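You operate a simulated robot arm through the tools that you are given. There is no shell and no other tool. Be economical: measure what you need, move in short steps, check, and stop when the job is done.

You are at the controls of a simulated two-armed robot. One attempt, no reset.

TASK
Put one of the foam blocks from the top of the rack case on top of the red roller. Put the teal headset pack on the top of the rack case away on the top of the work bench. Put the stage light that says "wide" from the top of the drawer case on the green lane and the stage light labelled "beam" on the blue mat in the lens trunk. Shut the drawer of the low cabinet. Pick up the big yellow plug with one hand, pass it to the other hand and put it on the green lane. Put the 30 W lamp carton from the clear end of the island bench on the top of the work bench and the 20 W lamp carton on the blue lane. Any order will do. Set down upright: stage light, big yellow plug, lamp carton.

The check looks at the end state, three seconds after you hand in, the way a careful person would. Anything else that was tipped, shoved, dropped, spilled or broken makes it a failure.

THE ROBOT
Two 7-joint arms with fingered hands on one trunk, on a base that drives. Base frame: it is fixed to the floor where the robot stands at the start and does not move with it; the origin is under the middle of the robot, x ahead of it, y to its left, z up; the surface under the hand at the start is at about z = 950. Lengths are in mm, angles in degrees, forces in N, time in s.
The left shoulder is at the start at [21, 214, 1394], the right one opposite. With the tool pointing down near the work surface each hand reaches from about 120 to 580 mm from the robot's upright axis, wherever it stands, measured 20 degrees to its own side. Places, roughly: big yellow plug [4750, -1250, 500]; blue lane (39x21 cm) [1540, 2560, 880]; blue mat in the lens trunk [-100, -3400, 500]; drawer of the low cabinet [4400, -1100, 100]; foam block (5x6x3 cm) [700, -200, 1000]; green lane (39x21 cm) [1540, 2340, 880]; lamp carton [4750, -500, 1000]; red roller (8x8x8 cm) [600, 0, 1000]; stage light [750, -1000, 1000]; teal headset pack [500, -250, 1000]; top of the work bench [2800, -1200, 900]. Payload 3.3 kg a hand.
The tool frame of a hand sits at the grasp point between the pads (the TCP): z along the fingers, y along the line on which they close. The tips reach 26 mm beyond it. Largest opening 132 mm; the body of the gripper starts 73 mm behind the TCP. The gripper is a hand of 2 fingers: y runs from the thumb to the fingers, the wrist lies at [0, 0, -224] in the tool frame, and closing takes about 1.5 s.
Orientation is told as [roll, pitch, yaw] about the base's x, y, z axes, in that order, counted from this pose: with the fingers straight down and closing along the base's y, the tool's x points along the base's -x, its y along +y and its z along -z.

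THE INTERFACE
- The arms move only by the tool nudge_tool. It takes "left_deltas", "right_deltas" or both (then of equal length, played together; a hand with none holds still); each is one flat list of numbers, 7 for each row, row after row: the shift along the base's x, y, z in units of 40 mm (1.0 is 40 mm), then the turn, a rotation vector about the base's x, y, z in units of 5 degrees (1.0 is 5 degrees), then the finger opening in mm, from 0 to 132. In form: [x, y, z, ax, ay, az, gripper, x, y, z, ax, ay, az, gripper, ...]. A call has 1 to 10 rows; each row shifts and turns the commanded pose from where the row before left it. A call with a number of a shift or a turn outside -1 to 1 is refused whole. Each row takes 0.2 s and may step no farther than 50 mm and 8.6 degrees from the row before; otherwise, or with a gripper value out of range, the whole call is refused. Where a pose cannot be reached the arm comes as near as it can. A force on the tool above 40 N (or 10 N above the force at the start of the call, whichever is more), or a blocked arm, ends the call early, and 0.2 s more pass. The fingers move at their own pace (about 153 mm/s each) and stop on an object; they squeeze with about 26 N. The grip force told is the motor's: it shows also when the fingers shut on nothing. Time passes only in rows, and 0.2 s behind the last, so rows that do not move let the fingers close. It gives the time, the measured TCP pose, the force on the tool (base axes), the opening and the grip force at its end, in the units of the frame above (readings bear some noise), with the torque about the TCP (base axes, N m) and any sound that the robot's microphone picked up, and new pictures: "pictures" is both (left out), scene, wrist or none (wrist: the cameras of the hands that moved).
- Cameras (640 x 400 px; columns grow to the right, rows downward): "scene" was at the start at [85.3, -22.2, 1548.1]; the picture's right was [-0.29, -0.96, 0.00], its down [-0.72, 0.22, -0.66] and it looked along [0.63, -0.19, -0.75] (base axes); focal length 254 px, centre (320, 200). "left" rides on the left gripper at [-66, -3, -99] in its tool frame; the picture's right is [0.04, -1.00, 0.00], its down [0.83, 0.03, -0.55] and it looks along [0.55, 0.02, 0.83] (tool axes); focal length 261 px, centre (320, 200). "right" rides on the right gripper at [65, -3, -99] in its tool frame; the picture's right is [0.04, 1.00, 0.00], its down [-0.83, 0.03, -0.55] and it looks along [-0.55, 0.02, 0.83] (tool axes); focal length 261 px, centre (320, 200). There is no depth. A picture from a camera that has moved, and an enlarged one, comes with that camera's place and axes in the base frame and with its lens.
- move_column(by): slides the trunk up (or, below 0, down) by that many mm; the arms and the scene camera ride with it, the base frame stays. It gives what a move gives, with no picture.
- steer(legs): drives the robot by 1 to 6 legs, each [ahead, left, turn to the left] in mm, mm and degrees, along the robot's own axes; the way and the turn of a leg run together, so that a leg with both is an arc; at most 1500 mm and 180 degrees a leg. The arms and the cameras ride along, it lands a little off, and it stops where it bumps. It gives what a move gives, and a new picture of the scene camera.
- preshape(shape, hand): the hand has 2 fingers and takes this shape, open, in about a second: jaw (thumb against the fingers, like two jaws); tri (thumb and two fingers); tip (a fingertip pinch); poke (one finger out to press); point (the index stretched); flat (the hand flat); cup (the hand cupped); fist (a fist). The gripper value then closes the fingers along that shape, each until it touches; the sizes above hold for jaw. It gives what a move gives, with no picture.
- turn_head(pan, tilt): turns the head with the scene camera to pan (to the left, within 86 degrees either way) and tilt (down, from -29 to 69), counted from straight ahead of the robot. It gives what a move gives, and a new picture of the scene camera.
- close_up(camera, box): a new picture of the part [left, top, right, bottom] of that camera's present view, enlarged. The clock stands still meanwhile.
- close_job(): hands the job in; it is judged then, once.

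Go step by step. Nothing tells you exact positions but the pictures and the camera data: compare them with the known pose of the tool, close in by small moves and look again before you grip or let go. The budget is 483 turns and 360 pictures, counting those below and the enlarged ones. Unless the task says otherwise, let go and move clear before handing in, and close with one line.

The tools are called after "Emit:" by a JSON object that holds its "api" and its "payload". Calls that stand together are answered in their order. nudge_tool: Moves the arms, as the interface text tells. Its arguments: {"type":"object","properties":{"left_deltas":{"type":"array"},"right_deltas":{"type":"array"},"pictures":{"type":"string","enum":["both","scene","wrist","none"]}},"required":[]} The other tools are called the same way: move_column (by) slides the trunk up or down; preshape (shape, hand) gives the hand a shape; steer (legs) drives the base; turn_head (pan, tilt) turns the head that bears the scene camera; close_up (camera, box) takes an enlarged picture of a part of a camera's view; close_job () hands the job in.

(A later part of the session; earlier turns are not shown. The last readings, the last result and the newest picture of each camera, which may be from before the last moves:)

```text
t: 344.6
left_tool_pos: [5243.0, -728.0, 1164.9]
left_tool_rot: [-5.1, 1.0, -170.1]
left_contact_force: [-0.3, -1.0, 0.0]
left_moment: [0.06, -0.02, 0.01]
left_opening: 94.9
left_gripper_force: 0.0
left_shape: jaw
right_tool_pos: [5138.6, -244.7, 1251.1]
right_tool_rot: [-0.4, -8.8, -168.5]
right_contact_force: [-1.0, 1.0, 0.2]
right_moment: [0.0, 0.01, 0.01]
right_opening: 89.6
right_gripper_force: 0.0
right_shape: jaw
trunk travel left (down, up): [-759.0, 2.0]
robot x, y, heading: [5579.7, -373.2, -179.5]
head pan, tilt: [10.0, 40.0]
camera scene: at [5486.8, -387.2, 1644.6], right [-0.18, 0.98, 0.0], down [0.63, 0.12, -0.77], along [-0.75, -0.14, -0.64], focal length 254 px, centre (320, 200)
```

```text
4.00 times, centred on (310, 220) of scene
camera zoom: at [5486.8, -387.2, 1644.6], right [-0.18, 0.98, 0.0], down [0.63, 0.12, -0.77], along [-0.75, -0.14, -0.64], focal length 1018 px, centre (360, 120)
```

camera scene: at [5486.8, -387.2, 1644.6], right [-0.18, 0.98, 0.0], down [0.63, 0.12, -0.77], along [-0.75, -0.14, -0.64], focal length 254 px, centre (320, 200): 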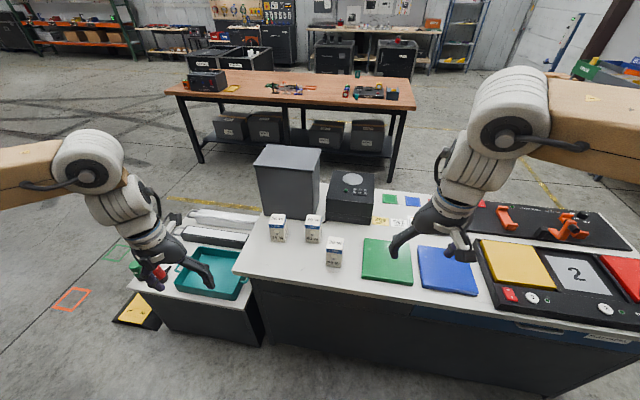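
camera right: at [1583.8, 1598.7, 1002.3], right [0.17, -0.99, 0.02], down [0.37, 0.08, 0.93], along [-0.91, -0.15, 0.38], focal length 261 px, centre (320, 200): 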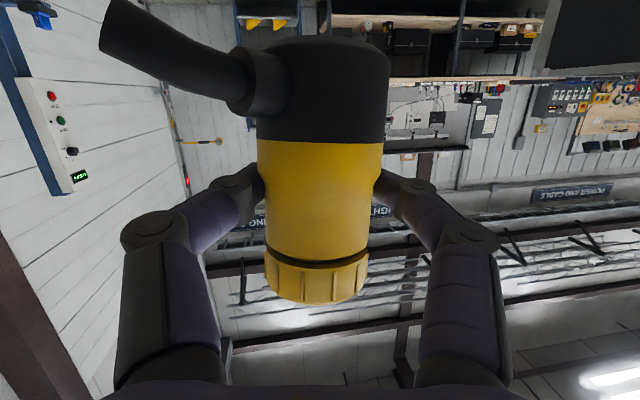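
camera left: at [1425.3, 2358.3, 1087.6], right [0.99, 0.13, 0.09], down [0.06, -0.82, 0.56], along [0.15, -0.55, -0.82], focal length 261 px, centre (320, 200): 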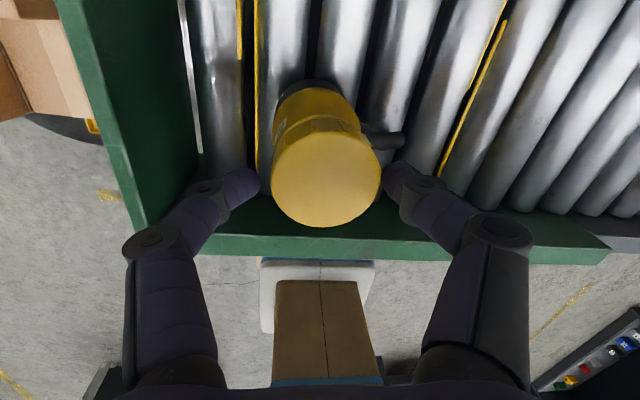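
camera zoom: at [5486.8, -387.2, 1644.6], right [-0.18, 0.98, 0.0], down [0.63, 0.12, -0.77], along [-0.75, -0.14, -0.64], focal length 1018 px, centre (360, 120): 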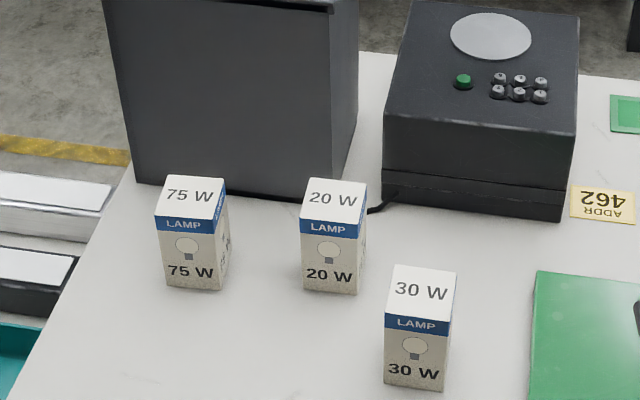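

Labels read: 75 W left, 20 W middle, 30 W right-near. I line the right hand up with the 30 W carton at about (4912, -437).

Emit:
{"api": "steer", "payload": {"legs": [[0, 200, 0], [230, 0, 0]]}}

Emit:
{"api": "move_column", "payload": {"by": -60}}

Emit:
{"api": "nudge_tool", "payload": {"right_deltas": [0, 0, -0.8, 0, 0, 0, 100, 0, 0, -0.8, 0, 0, 0, 100], "pictures": "wrist"}}

```text
t: 347.5
left_tool_pos: [5014.1, -927.2, 1164.6]
left_tool_rot: [-5.0, 1.1, -170.0]
left_contact_force: [-0.7, 1.0, -0.3]
left_moment: [0.01, -0.03, 0.0]
left_opening: 94.6
left_gripper_force: 0.0
left_shape: jaw
right_tool_pos: [4910.3, -444.2, 1251.6]
right_tool_rot: [-0.3, -8.8, -168.5]
right_contact_force: [-0.3, 0.7, 0.1]
right_moment: [-0.01, 0.01, 0.0]
right_opening: 89.8
right_gripper_force: 0.1
right_shape: jaw
trunk travel left (down, up): [-759.0, 2.0]
robot x, y, heading: [5350.1, -566.9, -179.9]
head pan, tilt: [10.0, 40.0]
camera scene: at [5258.0, -586.3, 1644.5], right [-0.18, 0.98, 0.0], down [0.63, 0.12, -0.77], along [-0.75, -0.14, -0.64], focal length 254 px, centre (320, 200)
```

scene: 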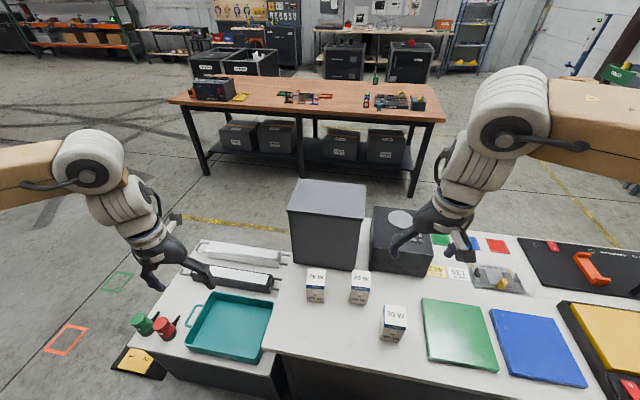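

```text
t: 348.5
left_tool_pos: [5015.1, -928.1, 1105.2]
left_tool_rot: [-5.0, 1.2, -170.0]
left_contact_force: [0.2, 0.6, 1.0]
left_moment: [0.03, -0.01, -0.01]
left_opening: 94.4
left_gripper_force: 0.1
left_shape: jaw
right_tool_pos: [4909.9, -445.2, 1191.8]
right_tool_rot: [-0.3, -8.8, -168.4]
right_contact_force: [0.0, -1.1, -0.6]
right_moment: [-0.01, -0.02, -0.01]
right_opening: 89.9
right_gripper_force: 0.1
right_shape: jaw
trunk travel left (down, up): [-699.0, 62.0]
robot x, y, heading: [5348.7, -570.7, -179.6]
head pan, tilt: [10.0, 40.0]
```

```text
t: 349.1
left_tool_pos: [5015.4, -927.5, 1105.9]
left_tool_rot: [-5.0, 1.1, -170.0]
left_contact_force: [0.6, -0.4, 1.0]
left_moment: [0.0, -0.01, -0.03]
left_opening: 94.6
left_gripper_force: 0.0
left_shape: jaw
right_tool_pos: [4909.4, -445.0, 1127.0]
right_tool_rot: [-0.3, -8.8, -168.6]
right_contact_force: [0.7, -0.2, 0.6]
right_moment: [0.02, 0.01, 0.02]
right_opening: 99.8
right_gripper_force: 0.0
right_shape: jaw
trunk travel left (down, up): [-699.0, 62.0]
robot x, y, heading: [5355.7, -572.9, -179.6]
head pan, tilt: [10.0, 40.0]
camera right: at [4988.6, -426.3, 1214.2], right [0.24, -0.97, -0.01], down [-0.72, -0.18, 0.67], along [-0.66, -0.15, -0.74], focal length 261 px, centre (320, 200)
```

right: 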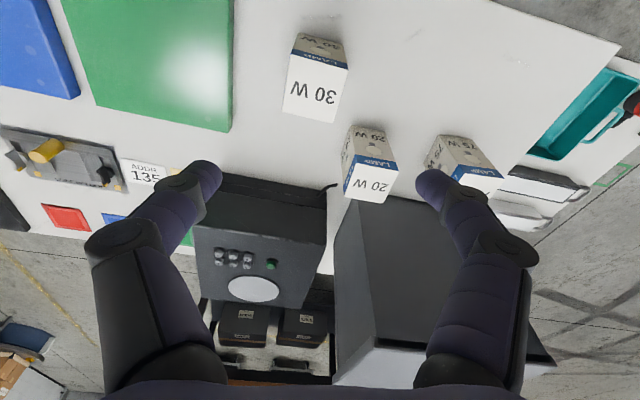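

The 30 W carton's centre is about (4885, -439), top z≈925. I square up the hand and descend partway.

Emit:
{"api": "nudge_tool", "payload": {"right_deltas": [-0.2, 0.05, -0.7, 0, -0.6, -0.77, 100, -0.2, 0.05, -0.7, 0, -0.6, -0.77, 100, -0.2, 0.05, -0.7, 0, -0.55, -0.77, 100, 0, 0, -0.6, 0, 0, 0, 100], "pictures": "wrist"}}

```text
t: 350.1
left_tool_pos: [5015.5, -927.2, 1105.0]
left_tool_rot: [-5.0, 1.1, -170.0]
left_contact_force: [0.7, -0.8, 0.0]
left_moment: [0.01, 0.02, -0.02]
left_opening: 94.7
left_gripper_force: 0.1
left_shape: jaw
right_tool_pos: [4887.4, -439.1, 1018.9]
right_tool_rot: [0.5, 0.0, 179.9]
right_contact_force: [0.7, 0.3, -0.4]
right_moment: [0.03, -0.03, 0.02]
right_opening: 99.7
right_gripper_force: 0.0
right_shape: jaw
trunk travel left (down, up): [-699.0, 62.0]
robot x, y, heading: [5350.8, -573.1, -179.4]
head pan, tilt: [10.0, 40.0]
camera right: at [4953.5, -434.5, 1117.0], right [0.04, -1.0, 0.01], down [-0.83, -0.03, 0.55], along [-0.55, -0.03, -0.83], focal length 261 px, centre (320, 200)
```

right: 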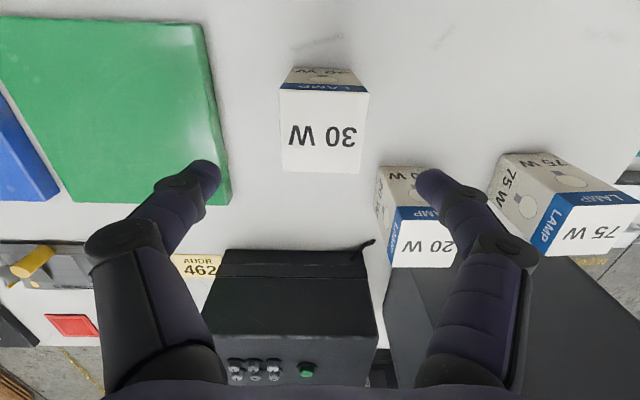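

Centred. Lower to z≈905 and grip.

Emit:
{"api": "nudge_tool", "payload": {"right_deltas": [0, -0.05, -1, 0, 0, 0, 92, 0, 0, -1, 0, 0, 0, 92, 0, 0, -0.85, 0, 0, 0, 92, 0, 0, 0, 0, 0, 0, 0, 0, 0, 0, 0, 0, 0, 0, 0, 0, 0, 0, 0, 0, 0], "pictures": "wrist"}}

```text
t: 351.5
left_tool_pos: [5014.6, -928.1, 1104.4]
left_tool_rot: [-4.9, 1.1, -170.0]
left_contact_force: [0.3, 0.0, -0.3]
left_moment: [-0.02, -0.04, -0.02]
left_opening: 94.9
left_gripper_force: 0.0
left_shape: jaw
right_tool_pos: [4885.8, -441.9, 916.4]
right_tool_rot: [0.5, -0.1, 179.8]
right_contact_force: [-0.2, -0.1, -0.3]
right_moment: [0.01, 0.01, -0.02]
right_opening: 51.2
right_gripper_force: 26.0
right_shape: jaw
right hand out of reach, approached as far as the arm can: row 3
trunk travel left (down, up): [-699.0, 62.0]
robot x, y, heading: [5352.9, -572.3, -179.8]
head pan, tilt: [10.0, 40.0]
camera right: at [4953.8, -437.1, 1014.6], right [0.04, -1.0, 0.01], down [-0.83, -0.03, 0.56], along [-0.55, -0.03, -0.83], focal length 261 px, centre (320, 200)
```

right: 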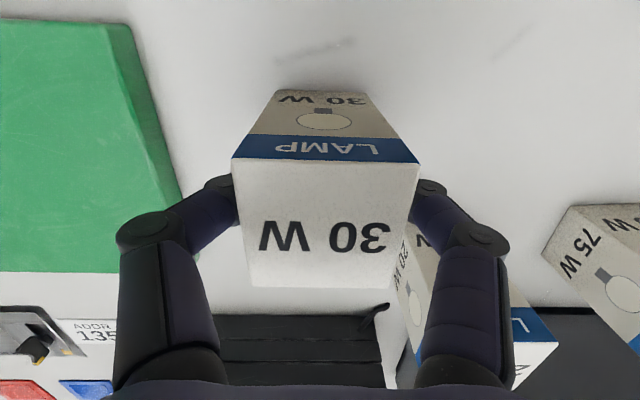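

Gripped. Lift it and look.

Emit:
{"api": "nudge_tool", "payload": {"right_deltas": [0, 0, 0.5, 0, 0, 0, 0, 0, 0, 0.9, 0, 0, 0, 0, 0, 0, 0.9, 0, 0, 0, 0, 0, 0, 0.9, 0, 0, 0, 0, 0.3, 0, 0.9, 0, 0, 0, 0], "pictures": "scene"}}

```text
t: 352.7
left_tool_pos: [5014.6, -927.5, 1104.6]
left_tool_rot: [-4.9, 1.2, -170.0]
left_contact_force: [0.1, -0.6, -0.1]
left_moment: [0.0, 0.03, 0.02]
left_opening: 94.7
left_gripper_force: 0.2
left_shape: jaw
right_tool_pos: [4898.7, -440.8, 1080.0]
right_tool_rot: [0.6, -0.2, 179.9]
right_contact_force: [0.2, 0.0, -0.5]
right_moment: [0.0, 0.05, -0.02]
right_opening: 50.8
right_gripper_force: 26.5
right_shape: jaw
trunk travel left (down, up): [-699.0, 62.0]
robot x, y, heading: [5351.6, -572.3, -179.5]
head pan, tilt: [10.0, 40.0]
camera scene: at [5258.9, -586.0, 1584.5], right [-0.18, 0.98, 0.0], down [0.63, 0.12, -0.77], along [-0.75, -0.14, -0.64], focal length 254 px, centre (320, 200)
```

scene: 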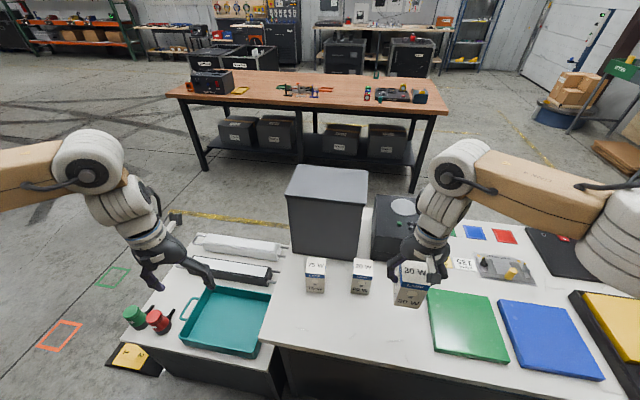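

Now the 20 W carton at about (4786, -542) with the left hand. I shift the robot right, keeping the 30 W carton raised.

Emit:
{"api": "nudge_tool", "payload": {"right_deltas": [0.6, 0, 0.5, 0, 0, 0, 0, 0.6, 0.2, 0.5, 0, 0, 0, 0], "left_deltas": [0, 0, 0.3, 0, 1, -1, 95, 0, 0, 0.3, 0, 1, -1, 95], "pictures": "none"}}

Emit:
{"api": "steer", "payload": {"legs": [[0, -150, 0], [40, 0, 0]]}}

Emit:
{"api": "nudge_tool", "payload": {"left_deltas": [-0.2, 0.8, 0, -0.3, 1, 0, 95, -0.3, 0.8, 0, -0.3, 0.9, 0, 95, -0.4, 0.8, 0, -0.3, 0.9, 0, 95, -0.4, 0.8, 0, 0, 0, 0, 95, -0.5, 0.8, 0, 0, 0, 0, 95, -0.5, 0.8, 0, 0, 0, 0, 95, -0.5, 0.8, -0.2, 0, 0, 0, 95], "pictures": "both"}}

```text
t: 353.3
left_tool_pos: [5015.8, -925.8, 1128.9]
left_tool_rot: [-5.9, -9.0, 180.0]
left_contact_force: [0.0, -0.5, 0.5]
left_moment: [0.02, -0.01, -0.01]
left_opening: 94.9
left_gripper_force: 0.1
left_shape: jaw
right_tool_pos: [4949.1, -432.4, 1121.1]
right_tool_rot: [0.6, -0.2, 179.9]
right_contact_force: [0.5, -0.1, -0.5]
right_moment: [0.03, 0.07, 0.0]
right_opening: 50.6
right_gripper_force: 25.8
right_shape: jaw
trunk travel left (down, up): [-699.0, 62.0]
robot x, y, heading: [5353.9, -573.6, -180.1]
head pan, tilt: [10.0, 40.0]
```

```text
t: 355.2
left_tool_pos: [4975.0, -777.4, 1128.2]
left_tool_rot: [-5.9, -8.8, -180.0]
left_contact_force: [0.3, 0.9, -0.3]
left_moment: [0.0, -0.07, 0.0]
left_opening: 94.6
left_gripper_force: 0.1
left_shape: jaw
right_tool_pos: [4905.9, -282.0, 1118.1]
right_tool_rot: [0.6, -0.1, 179.8]
right_contact_force: [-0.3, 0.4, -1.6]
right_moment: [0.04, 0.01, -0.01]
right_opening: 50.8
right_gripper_force: 26.0
right_shape: jaw
trunk travel left (down, up): [-699.0, 62.0]
robot x, y, heading: [5311.1, -421.4, -179.7]
head pan, tilt: [10.0, 40.0]
camera scene: at [5215.5, -436.1, 1584.3], right [-0.18, 0.98, 0.0], down [0.63, 0.12, -0.77], along [-0.75, -0.14, -0.64], focal length 254 px, centre (320, 200)
```

scene: 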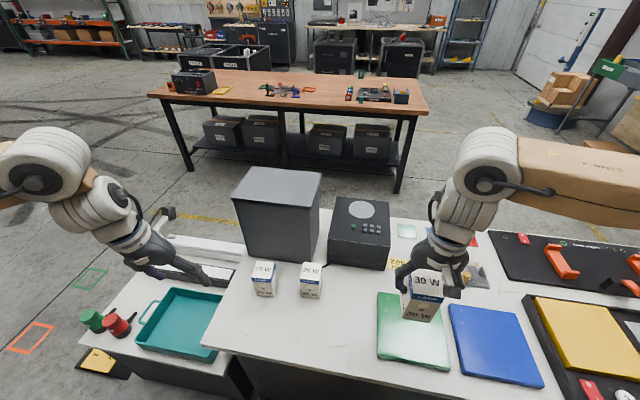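

```text
t: 356.8
left_tool_pos: [4862.1, -551.7, 1120.3]
left_tool_rot: [-1.0, -22.8, 178.7]
left_contact_force: [-1.1, -0.1, -0.3]
left_moment: [-0.03, -0.02, 0.02]
left_opening: 94.5
left_gripper_force: 0.1
left_shape: jaw
right_tool_pos: [4906.8, -281.5, 1119.5]
right_tool_rot: [0.6, -0.1, 179.8]
right_contact_force: [-0.3, 0.4, -0.4]
right_moment: [0.0, 0.01, -0.02]
right_opening: 50.7
right_gripper_force: 26.1
right_shape: jaw
trunk travel left (down, up): [-699.0, 62.0]
robot x, y, heading: [5310.1, -421.9, -179.7]
head pan, tilt: [10.0, 40.0]
camera scene: at [5216.5, -434.8, 1584.4], right [-0.18, 0.98, 0.0], down [0.63, 0.11, -0.77], along [-0.75, -0.14, -0.64], focal length 254 px, centre (320, 200)
camera left: at [4839.8, -549.9, 1237.0], right [0.07, 1.0, 0.0], down [0.98, -0.07, 0.19], along [0.19, -0.01, -0.98], focal length 261 px, centre (320, 200)
```

scene: 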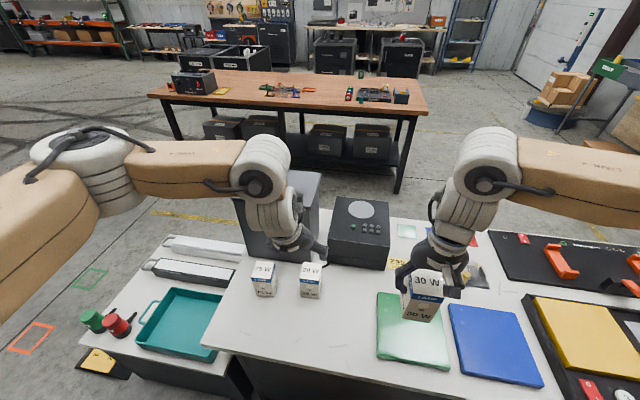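
left: 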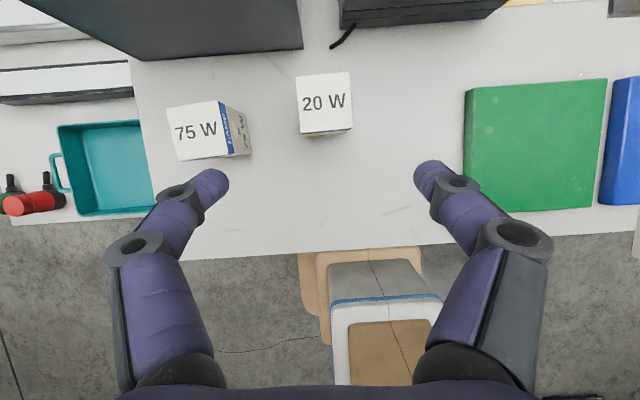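

Emit:
{"api": "nudge_tool", "payload": {"left_deltas": [-0.6, 0.1, -0.6, 0, 0, 0, 95, -0.6, 0.1, -0.7, 0, 0, 0, 95, -0.62, 0.08, -0.7, 0, 0, 0, 95, 0, 0, -0.8, 0, 0, 0, 95], "pictures": "wrist"}}

```text
t: 357.8
left_tool_pos: [4787.9, -542.1, 1008.0]
left_tool_rot: [-1.1, -22.9, 178.7]
left_contact_force: [-0.1, -0.1, 0.3]
left_moment: [0.05, -0.03, 0.03]
left_opening: 94.9
left_gripper_force: 0.1
left_shape: jaw
right_tool_pos: [4906.6, -282.5, 1120.3]
right_tool_rot: [0.6, -0.1, 179.8]
right_contact_force: [0.0, -0.3, -0.2]
right_moment: [0.01, 0.01, 0.02]
right_opening: 50.8
right_gripper_force: 26.1
right_shape: jaw
trunk travel left (down, up): [-699.0, 62.0]
robot x, y, heading: [5312.3, -422.3, -179.6]
head pan, tilt: [10.0, 40.0]
camera left: at [4766.9, -541.4, 1124.6], right [0.07, 1.0, 0.0], down [0.98, -0.07, 0.19], along [0.19, -0.01, -0.98], focal length 261 px, centre (320, 200)
```

left: 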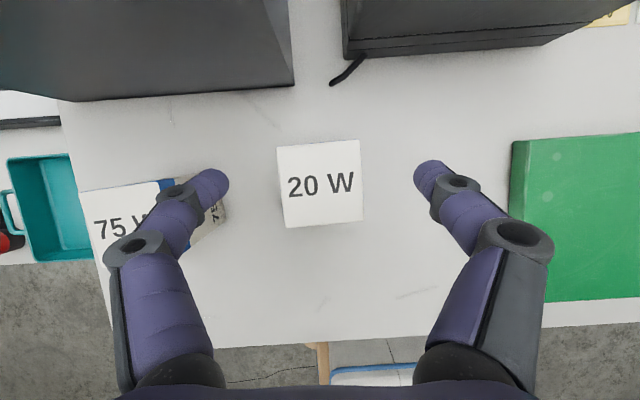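

Centred; I narrow the opening a bit for clearance from the 75 W box, lower and grip.

Emit:
{"api": "nudge_tool", "payload": {"left_deltas": [0.05, 0, -0.8, 0, 0, 0, 80, 0, 0, -0.8, 0, 0, 0, 80, 0, 0, -0.75, 0, 0, 0, 80, 0, 0, 0, 0, 0, 0, 0, 0, 0, 0, 0, 0, 0, 0, 0, 0, 0, 0, 0, 0, 0], "pictures": "wrist"}}

```text
t: 359.2
left_tool_pos: [4791.3, -541.2, 914.6]
left_tool_rot: [-1.0, -22.8, 178.8]
left_contact_force: [-0.7, -0.1, 0.2]
left_moment: [0.0, -0.02, 0.0]
left_opening: 51.2
left_gripper_force: 26.1
left_shape: jaw
right_tool_pos: [4907.4, -282.2, 1120.0]
right_tool_rot: [0.5, 0.0, 179.8]
right_contact_force: [0.2, -0.4, -0.7]
right_moment: [-0.03, -0.02, -0.01]
right_opening: 50.9
right_gripper_force: 26.0
right_shape: jaw
trunk travel left (down, up): [-699.0, 62.0]
robot x, y, heading: [5313.2, -419.5, -179.7]
head pan, tilt: [10.0, 40.0]
camera left: at [4769.0, -541.1, 1031.1], right [0.07, 1.0, 0.0], down [0.98, -0.07, 0.19], along [0.19, -0.01, -0.98], focal length 261 px, centre (320, 200)
```

left: 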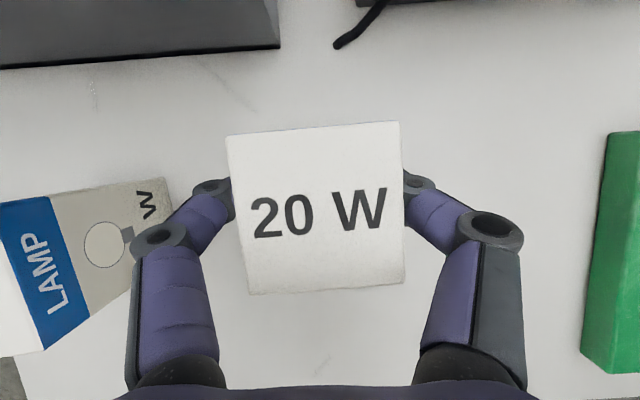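

Both cartons are held. Lift the 20 W and draw both hands back.

Emit:
{"api": "nudge_tool", "payload": {"left_deltas": [0, 0, 0.6, 0, 0, 0, 0, 0, 0, 1, 0, 0, 0, 0, 0, 0, 1, 0, 0, 0, 0, 0.2, 0, 1, 0, 0, 0, 0, 0.5, 0, 0.8, 0, 0, 0, 0, 0.8, 0, 0.2, 0, 0, 0, 0], "pictures": "none"}}

Emit:
{"api": "steer", "payload": {"legs": [[-250, 0, 0]]}}

```text
t: 360.6
left_tool_pos: [4852.5, -541.1, 1099.6]
left_tool_rot: [-1.1, -22.9, 178.7]
left_contact_force: [-0.3, -0.6, -0.1]
left_moment: [-0.03, 0.02, 0.01]
left_opening: 50.9
left_gripper_force: 26.0
left_shape: jaw
right_tool_pos: [4906.9, -282.7, 1120.9]
right_tool_rot: [0.6, -0.3, 179.8]
right_contact_force: [-0.4, -0.4, -1.0]
right_moment: [0.02, -0.02, -0.02]
right_opening: 50.7
right_gripper_force: 25.9
right_shape: jaw
trunk travel left (down, up): [-699.0, 62.0]
robot x, y, heading: [5311.1, -423.5, -179.8]
head pan, tilt: [10.0, 40.0]
```

```text
t: 362.4
left_tool_pos: [5100.0, -539.7, 1100.3]
left_tool_rot: [-1.0, -22.9, 178.6]
left_contact_force: [0.0, -0.5, 0.1]
left_moment: [0.03, -0.01, 0.01]
left_opening: 51.0
left_gripper_force: 26.4
left_shape: jaw
right_tool_pos: [5156.8, -279.8, 1120.5]
right_tool_rot: [0.6, -0.2, 179.7]
right_contact_force: [0.1, 0.8, -0.6]
right_moment: [0.01, 0.02, -0.01]
right_opening: 50.7
right_gripper_force: 26.7
right_shape: jaw
trunk travel left (down, up): [-699.0, 62.0]
robot x, y, heading: [5559.7, -419.9, -179.7]
head pan, tilt: [10.0, 40.0]
camera scene: at [5466.9, -434.8, 1584.5], right [-0.18, 0.98, 0.0], down [0.63, 0.11, -0.77], along [-0.75, -0.14, -0.64], focal length 254 px, centre (320, 200)
```

scene: 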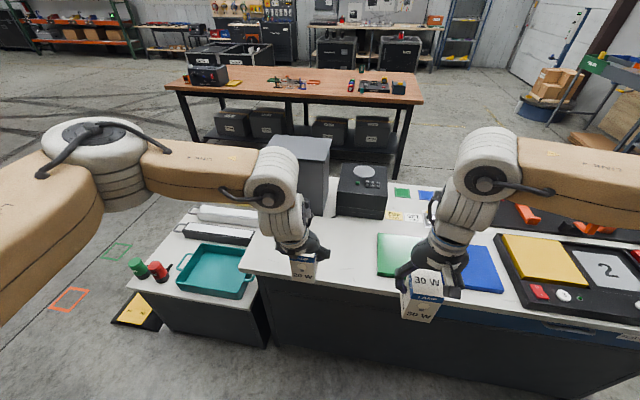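

Now to the work bench's back side via the same corridor.

Emit:
{"api": "steer", "payload": {"legs": [[0, -1500, 0], [1500, 0, 0], [280, 0, 0], [0, 1500, 0], [0, 200, 0]]}}

Emit:
{"api": "turn_head", "payload": {"pan": 0, "tilt": 40}}

```text
t: 386.5
left_tool_pos: [3347.5, -719.5, 1098.9]
left_tool_rot: [-1.1, -22.8, 178.9]
left_contact_force: [-0.1, 0.2, -0.8]
left_moment: [-0.04, -0.01, 0.02]
left_opening: 51.0
left_gripper_force: 25.9
left_shape: jaw
right_tool_pos: [3401.5, -461.2, 1120.0]
right_tool_rot: [0.6, -0.1, -179.9]
right_contact_force: [-0.8, -0.5, -0.7]
right_moment: [0.05, 0.01, 0.01]
right_opening: 50.9
right_gripper_force: 25.8
right_shape: jaw
trunk travel left (down, up): [-699.0, 62.0]
robot x, y, heading: [3807.7, -598.3, -179.5]
head pan, tilt: [10.0, 40.0]
camera scene: at [3713.0, -613.4, 1584.4], right [-0.18, 0.98, 0.0], down [0.63, 0.12, -0.77], along [-0.75, -0.14, -0.64], focal length 254 px, centre (320, 200)
```

scene: 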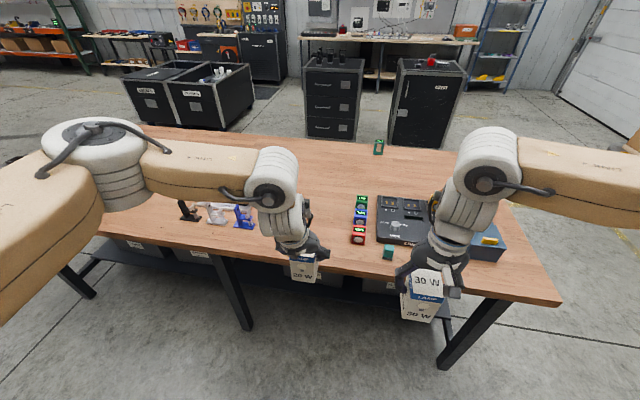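

```text
t: 387.2
left_tool_pos: [3347.1, -719.0, 1098.7]
left_tool_rot: [-1.0, -22.8, 178.9]
left_contact_force: [-0.4, 0.0, -1.2]
left_moment: [-0.01, 0.0, 0.03]
left_opening: 51.1
left_gripper_force: 26.4
left_shape: jaw
right_tool_pos: [3401.0, -459.1, 1121.1]
right_tool_rot: [0.5, 0.0, -179.9]
right_contact_force: [0.9, -0.1, -0.6]
right_moment: [0.04, 0.01, -0.03]
right_opening: 51.0
right_gripper_force: 26.3
right_shape: jaw
trunk travel left (down, up): [-699.0, 62.0]
robot x, y, heading: [3809.2, -597.7, -179.4]
head pan, tilt: [0.0, 40.0]
camera scene: at [3711.6, -597.3, 1584.5], right [-0.01, 1.0, 0.0], down [0.64, 0.01, -0.77], along [-0.77, -0.01, -0.64], focal length 254 px, centre (320, 200)
```

scene: 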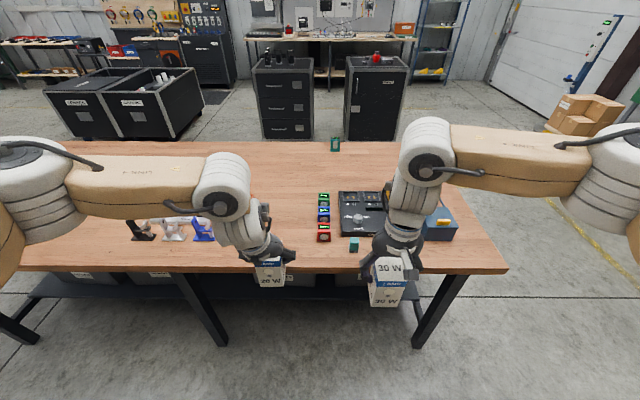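

The bench's back edge is at x≈3208, with free space around (3110, -780). I align the right hand there.

Emit:
{"api": "steer", "payload": {"legs": [[0, 320, 0], [255, 0, 0]]}}

Emit:
{"api": "nudge_tool", "payload": {"right_deltas": [-0.4, 0, -0.8, 0, 0, 0, 0, 0, 0, -0.9, 0, 0, 0, 0, 0, 0, -0.9, 0, 0, 0, 0, 0, 0, -0.8, 0, 0, 0, 0], "pictures": "wrist"}}

```text
t: 390.8
left_tool_pos: [3093.0, -1040.8, 1099.2]
left_tool_rot: [-1.0, -22.8, 178.8]
left_contact_force: [-0.5, -0.8, -1.2]
left_moment: [-0.02, -0.03, -0.04]
left_opening: 51.1
left_gripper_force: 26.1
left_shape: jaw
right_tool_pos: [3148.8, -781.9, 1119.7]
right_tool_rot: [0.6, -0.1, 179.9]
right_contact_force: [-0.1, 0.2, -0.2]
right_moment: [0.02, 0.0, 0.0]
right_opening: 50.9
right_gripper_force: 26.2
right_shape: jaw
trunk travel left (down, up): [-699.0, 62.0]
robot x, y, heading: [3555.3, -918.2, -179.7]
head pan, tilt: [0.0, 40.0]
camera scene: at [3457.2, -919.8, 1584.4], right [-0.01, 1.0, 0.0], down [0.64, 0.01, -0.77], along [-0.77, -0.01, -0.64], focal length 254 px, centre (320, 200)
```

scene: 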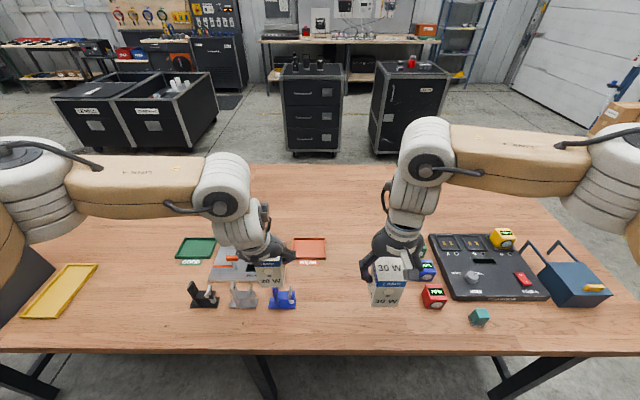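

```text
t: 391.8
left_tool_pos: [3093.5, -1040.6, 1097.4]
left_tool_rot: [-1.1, -22.8, 178.9]
left_contact_force: [-0.3, 0.5, -1.3]
left_moment: [0.01, 0.03, 0.0]
left_opening: 51.0
left_gripper_force: 26.5
left_shape: jaw
right_tool_pos: [3132.2, -780.8, 983.9]
right_tool_rot: [0.5, -0.1, 180.0]
right_contact_force: [0.3, 0.3, -0.7]
right_moment: [0.0, 0.03, 0.01]
right_opening: 50.7
right_gripper_force: 26.2
right_shape: jaw
trunk travel left (down, up): [-699.0, 62.0]
robot x, y, heading: [3553.7, -920.7, -179.3]
head pan, tilt: [0.0, 40.0]
camera right: at [3199.0, -777.1, 1082.2], right [0.04, -1.0, 0.01], down [-0.83, -0.03, 0.56], along [-0.55, -0.03, -0.83], focal length 261 px, centre (320, 200)
```

right: 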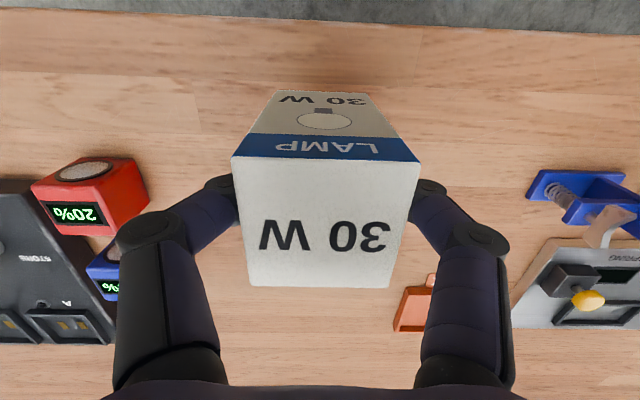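

Emit:
{"api": "nudge_tool", "payload": {"right_deltas": [0, 0, -0.5, 0, 0, 0, 0, 0, 0, -0.2, 0, 0, 0, 0, 0, 0, 0, 0, 0, 0, 0], "pictures": "none"}}

Emit:
{"api": "nudge_tool", "payload": {"right_deltas": [0, 0, -0.1, 0, 0, 0, 0, 0, 0, 0, 0, 0, 0, 0], "pictures": "none"}}

Emit:
{"api": "nudge_tool", "payload": {"right_deltas": [0, 0, -0.1, 0, 0, 0, 0, 0, 0, 0, 0, 0, 0, 0], "pictures": "none"}}

Emit:
{"api": "nudge_tool", "payload": {"right_deltas": [0, 0, -0.08, 0, 0, 0, 0, 0, 0, 0, 0, 0, 0, 0], "pictures": "none"}}

```text
t: 392.6
left_tool_pos: [3093.2, -1041.4, 1099.5]
left_tool_rot: [-1.0, -22.8, 178.8]
left_contact_force: [-0.7, 0.0, -0.8]
left_moment: [0.0, -0.01, 0.0]
left_opening: 51.1
left_gripper_force: 25.8
left_shape: jaw
right_tool_pos: [3133.1, -781.2, 957.4]
right_tool_rot: [0.6, -0.1, 180.0]
right_contact_force: [0.3, 0.4, -0.4]
right_moment: [0.02, -0.02, -0.01]
right_opening: 50.7
right_gripper_force: 25.7
right_shape: jaw
trunk travel left (down, up): [-699.0, 62.0]
robot x, y, heading: [3554.2, -918.7, -179.4]
head pan, tilt: [0.0, 40.0]
```

```text
t: 393.2
left_tool_pos: [3094.5, -1041.6, 1099.2]
left_tool_rot: [-1.0, -22.8, 178.7]
left_contact_force: [-0.6, -0.5, -0.8]
left_moment: [-0.01, -0.01, 0.01]
left_opening: 51.0
left_gripper_force: 25.8
left_shape: jaw
right_tool_pos: [3134.3, -781.3, 952.2]
right_tool_rot: [0.6, 0.0, 179.9]
right_contact_force: [-0.1, -0.3, -1.2]
right_moment: [-0.02, -0.01, -0.01]
right_opening: 50.8
right_gripper_force: 26.1
right_shape: jaw
trunk travel left (down, up): [-699.0, 62.0]
robot x, y, heading: [3554.4, -920.5, -179.5]
head pan, tilt: [0.0, 40.0]
```

```text
t: 393.8
left_tool_pos: [3094.5, -1040.0, 1098.5]
left_tool_rot: [-1.1, -22.7, 178.8]
left_contact_force: [-0.4, -0.3, -0.7]
left_moment: [-0.02, 0.0, -0.01]
left_opening: 50.9
left_gripper_force: 25.9
left_shape: jaw
right_tool_pos: [3132.6, -780.8, 947.4]
right_tool_rot: [0.5, 0.0, 180.0]
right_contact_force: [0.2, 0.7, -0.7]
right_moment: [0.01, 0.0, -0.03]
right_opening: 51.0
right_gripper_force: 25.6
right_shape: jaw
trunk travel left (down, up): [-699.0, 62.0]
robot x, y, heading: [3553.9, -918.4, -179.4]
head pan, tilt: [0.0, 40.0]
```

```text
t: 394.4
left_tool_pos: [3094.4, -1041.0, 1098.8]
left_tool_rot: [-1.0, -22.8, 178.8]
left_contact_force: [0.0, 0.2, -2.3]
left_moment: [0.03, 0.0, 0.0]
left_opening: 50.7
left_gripper_force: 26.6
left_shape: jaw
right_tool_pos: [3133.2, -781.1, 944.8]
right_tool_rot: [0.6, -0.1, 180.0]
right_contact_force: [-0.3, 0.0, -1.0]
right_moment: [0.01, 0.01, 0.01]
right_opening: 50.7
right_gripper_force: 25.6
right_shape: jaw
trunk travel left (down, up): [-699.0, 62.0]
robot x, y, heading: [3550.3, -917.5, -179.5]
head pan, tilt: [0.0, 40.0]
```

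Emit:
{"api": "nudge_tool", "payload": {"right_deltas": [0, 0, -0.08, 0, 0, 0, 0, 0, 0, 0, 0, 0, 0, 0], "pictures": "none"}}

Emit:
{"api": "nudge_tool", "payload": {"right_deltas": [0, 0, -0.08, 0, 0, 0, 0, 0, 0, 0, 0, 0, 0, 0], "pictures": "none"}}

Emit:
{"api": "nudge_tool", "payload": {"right_deltas": [0, 0, -0.08, 0, 0, 0, 0, 0, 0, 0, 0, 0, 0, 0], "pictures": "wrist"}}

```text
t: 395.0
left_tool_pos: [3095.0, -1040.6, 1098.5]
left_tool_rot: [-0.9, -22.8, 178.8]
left_contact_force: [-0.8, 1.2, -0.9]
left_moment: [-0.02, 0.01, -0.01]
left_opening: 50.9
left_gripper_force: 25.8
left_shape: jaw
right_tool_pos: [3133.4, -780.9, 942.7]
right_tool_rot: [0.5, -0.2, 179.9]
right_contact_force: [0.3, -0.2, -0.2]
right_moment: [-0.01, 0.0, 0.02]
right_opening: 50.7
right_gripper_force: 25.9
right_shape: jaw
trunk travel left (down, up): [-699.0, 62.0]
robot x, y, heading: [3550.7, -916.6, -179.6]
head pan, tilt: [0.0, 40.0]
```

```text
t: 395.6
left_tool_pos: [3095.1, -1040.4, 1098.7]
left_tool_rot: [-0.9, -22.8, 178.8]
left_contact_force: [0.5, -0.2, -1.2]
left_moment: [0.02, -0.01, -0.04]
left_opening: 51.3
left_gripper_force: 26.0
left_shape: jaw
right_tool_pos: [3132.5, -781.7, 938.9]
right_tool_rot: [0.6, -0.1, 180.1]
right_contact_force: [0.4, -0.2, -0.8]
right_moment: [0.0, -0.01, 0.01]
right_opening: 50.8
right_gripper_force: 25.4
right_shape: jaw
trunk travel left (down, up): [-699.0, 62.0]
robot x, y, heading: [3553.7, -920.9, -179.6]
head pan, tilt: [0.0, 40.0]
```

```text
t: 396.2
left_tool_pos: [3094.2, -1040.9, 1099.6]
left_tool_rot: [-0.9, -22.8, 178.8]
left_contact_force: [0.3, -0.3, -1.0]
left_moment: [0.0, -0.03, -0.03]
left_opening: 50.6
left_gripper_force: 25.7
left_shape: jaw
right_tool_pos: [3132.2, -780.8, 936.3]
right_tool_rot: [0.6, -0.2, 179.9]
right_contact_force: [0.0, 0.2, 3.7]
right_moment: [0.07, 0.0, -0.02]
right_opening: 50.8
right_gripper_force: 26.3
right_shape: jaw
trunk travel left (down, up): [-699.0, 62.0]
robot x, y, heading: [3553.6, -921.2, -179.5]
head pan, tilt: [0.0, 40.0]
camera right: at [3199.3, -777.3, 1034.2], right [0.04, -1.0, 0.01], down [-0.83, -0.03, 0.56], along [-0.56, -0.03, -0.83], focal length 261 px, centre (320, 200)
```

right: 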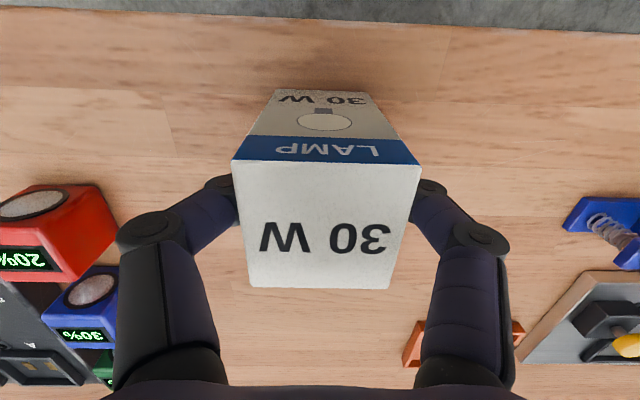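

Contact. Open slightly (cubes nearby) and lift straight up.

Emit:
{"api": "nudge_tool", "payload": {"right_deltas": [0, 0, 0.03, 0, 0, 0, 58, 0, 0, 0, 0, 0, 0, 66, 0, 0, 0.5, 0, 0, 0, 66, 0, 0, 0.9, 0, 0, 0, 66, 0, 0, 0.9, 0, 0, 0, 66, 0, 0, 0.9, 0, 0, 0, 90, 0, 0, 0.9, 0, 0, 0, 90], "pictures": "wrist"}}

```text
t: 397.8
left_tool_pos: [3094.6, -1041.6, 1099.7]
left_tool_rot: [-1.0, -22.9, 178.9]
left_contact_force: [0.6, 0.4, -0.4]
left_moment: [0.03, 0.0, -0.01]
left_opening: 51.1
left_gripper_force: 26.1
left_shape: jaw
right_tool_pos: [3133.8, -781.8, 1101.0]
right_tool_rot: [0.5, -0.1, 180.0]
right_contact_force: [1.0, 0.3, -0.8]
right_moment: [-0.01, 0.02, -0.02]
right_opening: 89.7
right_gripper_force: 0.1
right_shape: jaw
trunk travel left (down, up): [-699.0, 62.0]
robot x, y, heading: [3554.6, -918.4, -179.4]
head pan, tilt: [0.0, 40.0]
camera right: at [3199.5, -777.1, 1199.3], right [0.04, -1.0, 0.01], down [-0.83, -0.03, 0.56], along [-0.55, -0.03, -0.83], focal length 261 px, centre (320, 200)
```

right: 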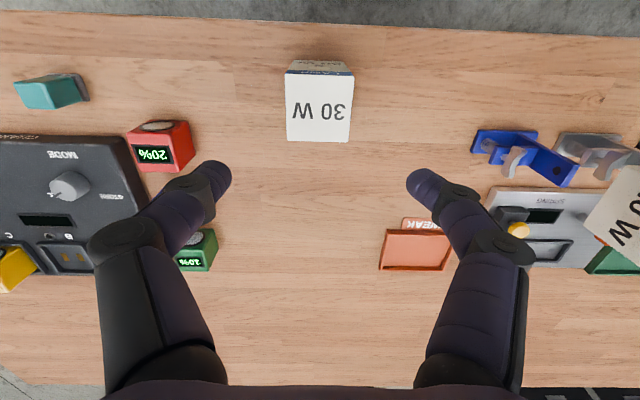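

The 30 W carton stands on the work bench. Now the 20 W carton to the blue lane.

Emit:
{"api": "steer", "payload": {"legs": [[-250, 0, 0], [0, -1500, 0], [0, -530, 0], [1500, 0, 0], [655, 0, 0], [0, 0, -90]]}}

Emit:
{"api": "steer", "payload": {"legs": [[720, 0, 0]]}}

```text
t: 423.5
left_tool_pos: [1528.3, 1597.3, 1099.0]
left_tool_rot: [-1.0, -22.8, 88.3]
left_contact_force: [0.7, 0.4, -1.0]
left_moment: [0.01, 0.0, -0.02]
left_opening: 51.2
left_gripper_force: 26.1
left_shape: jaw
right_tool_pos: [1787.2, 1556.9, 1100.0]
right_tool_rot: [0.6, -0.1, 89.4]
right_contact_force: [-0.3, -0.6, 0.0]
right_moment: [-0.02, 0.04, -0.01]
right_opening: 89.6
right_gripper_force: 0.0
right_shape: jaw
trunk travel left (down, up): [-699.0, 62.0]
robot x, y, heading: [1647.5, 1137.7, 90.1]
head pan, tilt: [0.0, 40.0]
camera scene: at [1644.3, 1232.8, 1584.5], right [1.0, 0.0, 0.0], down [0.0, -0.64, -0.77], along [0.0, 0.77, -0.64], focal length 254 px, centre (320, 200)
```

scene: 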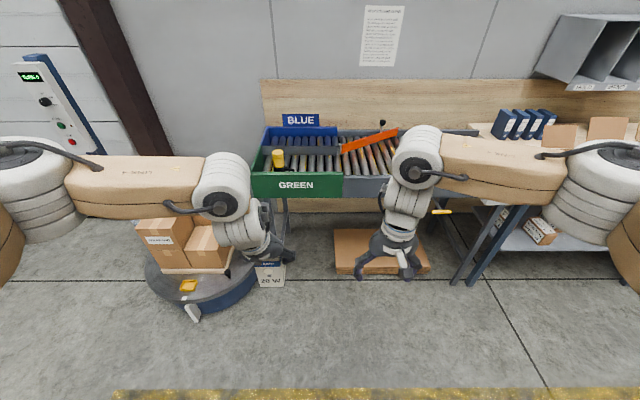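

```text
t: 427.4
left_tool_pos: [1526.8, 2313.6, 1098.7]
left_tool_rot: [-1.0, -22.7, 88.4]
left_contact_force: [-0.2, -0.1, -0.6]
left_moment: [-0.03, -0.02, 0.02]
left_opening: 51.1
left_gripper_force: 25.8
left_shape: jaw
right_tool_pos: [1784.9, 2273.6, 1100.6]
right_tool_rot: [0.7, -0.1, 89.7]
right_contact_force: [-0.6, 0.4, 0.8]
right_moment: [-0.02, 0.01, -0.03]
right_opening: 90.0
right_gripper_force: 0.0
right_shape: jaw
trunk travel left (down, up): [-699.0, 62.0]
robot x, y, heading: [1643.5, 1852.9, 89.8]
head pan, tilt: [0.0, 40.0]
camera scene: at [1643.8, 1949.4, 1584.4], right [1.0, 0.0, 0.0], down [0.0, -0.64, -0.77], along [0.0, 0.77, -0.64], focal length 254 px, centre (320, 200)
```

scene: 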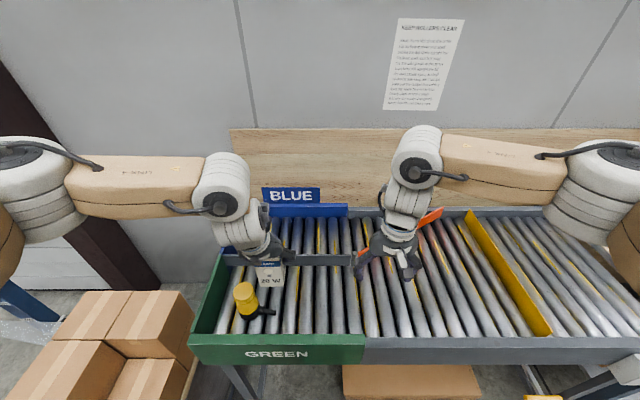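

The plug still stands. I shift right a bit (away from the conveyor leg), raise the right hand, drive closer and lower the trunk.

Emit:
{"api": "nudge_tool", "payload": {"right_deltas": [0, 0, 0.9, 0, 0, 0, 90, 0, 0, 0.9, 0, 0, 0, 90, 0, 0, 0.9, 0, 0, 0, 90], "pictures": "none"}}

Emit:
{"api": "steer", "payload": {"legs": [[0, -82, 0], [85, 0, 0]]}}

Emit:
{"api": "nudge_tool", "payload": {"left_deltas": [0, 0.8, 0, 0, 0, 0, 0, 0, 0.8, -0.3, 0, 0, 0, 0, 0, 0.8, -0.3, 0, 0, 0, 0, 0, 0.4, -0.3, 0, 0, 0, 0], "pictures": "wrist"}}

```text
t: 428.2
left_tool_pos: [1526.2, 2313.2, 1098.4]
left_tool_rot: [-1.1, -22.8, 88.5]
left_contact_force: [-0.1, 0.0, -1.1]
left_moment: [-0.01, 0.01, 0.0]
left_opening: 51.1
left_gripper_force: 26.7
left_shape: jaw
right_tool_pos: [1784.6, 2272.5, 1208.9]
right_tool_rot: [0.5, -0.2, 89.6]
right_contact_force: [0.2, -0.1, 0.9]
right_moment: [0.0, 0.06, 0.0]
right_opening: 89.5
right_gripper_force: 0.0
right_shape: jaw
trunk travel left (down, up): [-699.0, 62.0]
robot x, y, heading: [1644.3, 1856.2, 90.1]
head pan, tilt: [0.0, 40.0]
```

```text
t: 430.0
left_tool_pos: [1608.1, 2399.1, 1098.3]
left_tool_rot: [-1.0, -22.7, 88.5]
left_contact_force: [-1.0, 0.3, 0.0]
left_moment: [-0.05, 0.03, -0.03]
left_opening: 51.1
left_gripper_force: 26.5
left_shape: jaw
right_tool_pos: [1867.7, 2360.7, 1208.2]
right_tool_rot: [0.6, -0.1, 89.6]
right_contact_force: [0.2, -0.1, 0.5]
right_moment: [-0.03, 0.0, 0.01]
right_opening: 89.8
right_gripper_force: 0.0
right_shape: jaw
trunk travel left (down, up): [-699.0, 62.0]
robot x, y, heading: [1724.5, 1938.2, 90.1]
head pan, tilt: [0.0, 40.0]
camera scene: at [1726.0, 2035.7, 1584.3], right [1.0, 0.0, 0.0], down [0.0, -0.64, -0.77], along [0.0, 0.77, -0.64], focal length 254 px, centre (320, 200)
```

scene: 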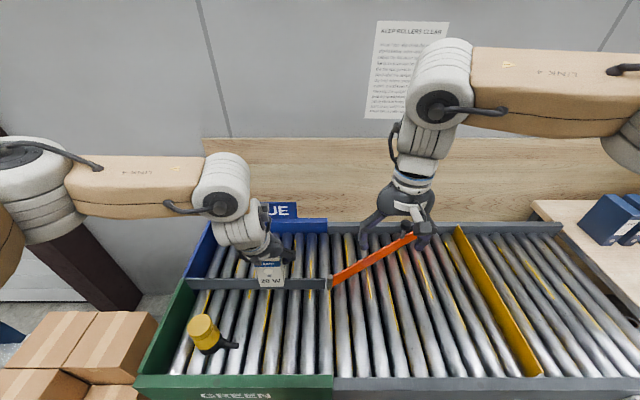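

```text
t: 431.0
left_tool_pos: [1608.2, 2510.2, 1062.5]
left_tool_rot: [-1.0, -22.8, 88.3]
left_contact_force: [-0.2, -0.2, -0.7]
left_moment: [-0.01, 0.01, -0.01]
left_opening: 51.0
left_gripper_force: 26.5
left_shape: jaw
right_tool_pos: [1867.8, 2359.9, 1208.4]
right_tool_rot: [0.6, -0.1, 89.7]
right_contact_force: [0.1, -0.1, -0.6]
right_moment: [-0.01, 0.0, -0.02]
right_opening: 89.6
right_gripper_force: 0.1
right_shape: jaw
trunk travel left (down, up): [-699.0, 62.0]
robot x, y, heading: [1726.2, 1936.5, 90.3]
head pan, tilt: [0.0, 40.0]
camera left: at [1609.4, 2531.6, 1178.2], right [1.0, -0.07, 0.0], down [-0.07, -0.98, 0.19], along [-0.01, -0.19, -0.98], focal length 261 px, centre (320, 200)
```

left: 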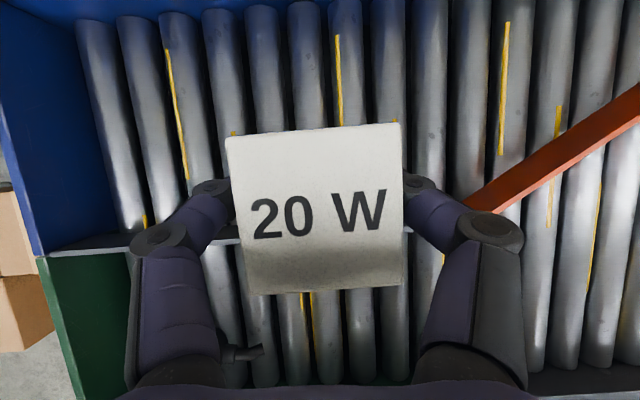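

Emit:
{"api": "close_up", "payload": {"camera": "left", "box": [200, 0, 440, 150]}}

```text
2.67 times, centred on (320, 75) of left
camera zoom: at [1609.4, 2531.6, 1178.2], right [1.0, -0.07, 0.0], down [-0.07, -0.98, 0.19], along [-0.01, -0.19, -0.98], focal length 695 px, centre (320, 533)
```

zoom: 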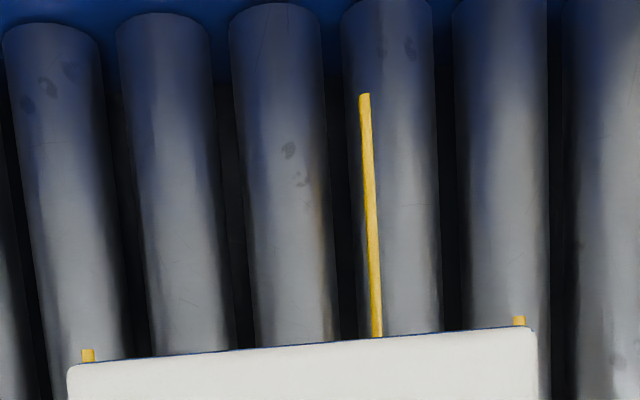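

Roller crests at x≈1561/1603/1645; I aim for the gap at 1624 and lower.

Emit:
{"api": "nudge_tool", "payload": {"left_deltas": [0.4, 0, -0.7, 0, 0, 0, 0, 0, 0, -0.7, 0, 0, 0, 0, 0, 0, -0.6, 0, 0, 0, 0, 0, 0, 0, 0, 0, 0, 0], "pictures": "wrist"}}

```text
t: 432.0
left_tool_pos: [1624.9, 2509.9, 983.7]
left_tool_rot: [-1.2, -22.7, 88.5]
left_contact_force: [0.2, 0.6, -0.6]
left_moment: [0.02, -0.01, 0.01]
left_opening: 51.3
left_gripper_force: 25.8
left_shape: jaw
right_tool_pos: [1866.4, 2359.0, 1208.1]
right_tool_rot: [0.6, -0.2, 89.6]
right_contact_force: [-0.4, 0.4, 1.3]
right_moment: [-0.02, 0.01, -0.04]
right_opening: 89.8
right_gripper_force: 0.0
right_shape: jaw
trunk travel left (down, up): [-699.0, 62.0]
robot x, y, heading: [1724.2, 1935.9, 89.7]
head pan, tilt: [0.0, 40.0]
camera left: at [1625.5, 2530.9, 1098.8], right [1.0, -0.07, 0.0], down [-0.07, -0.98, 0.19], along [-0.01, -0.19, -0.98], focal length 261 px, centre (320, 200)
```

left: 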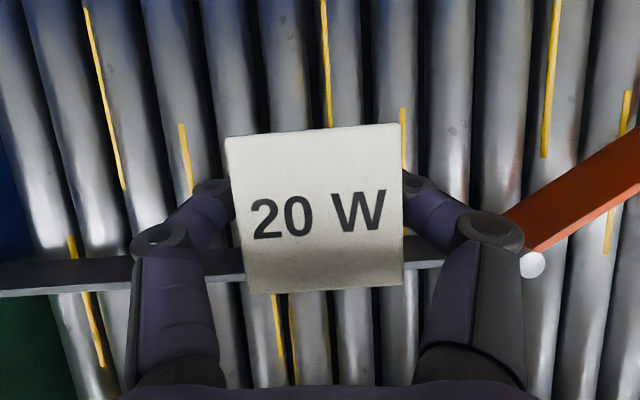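

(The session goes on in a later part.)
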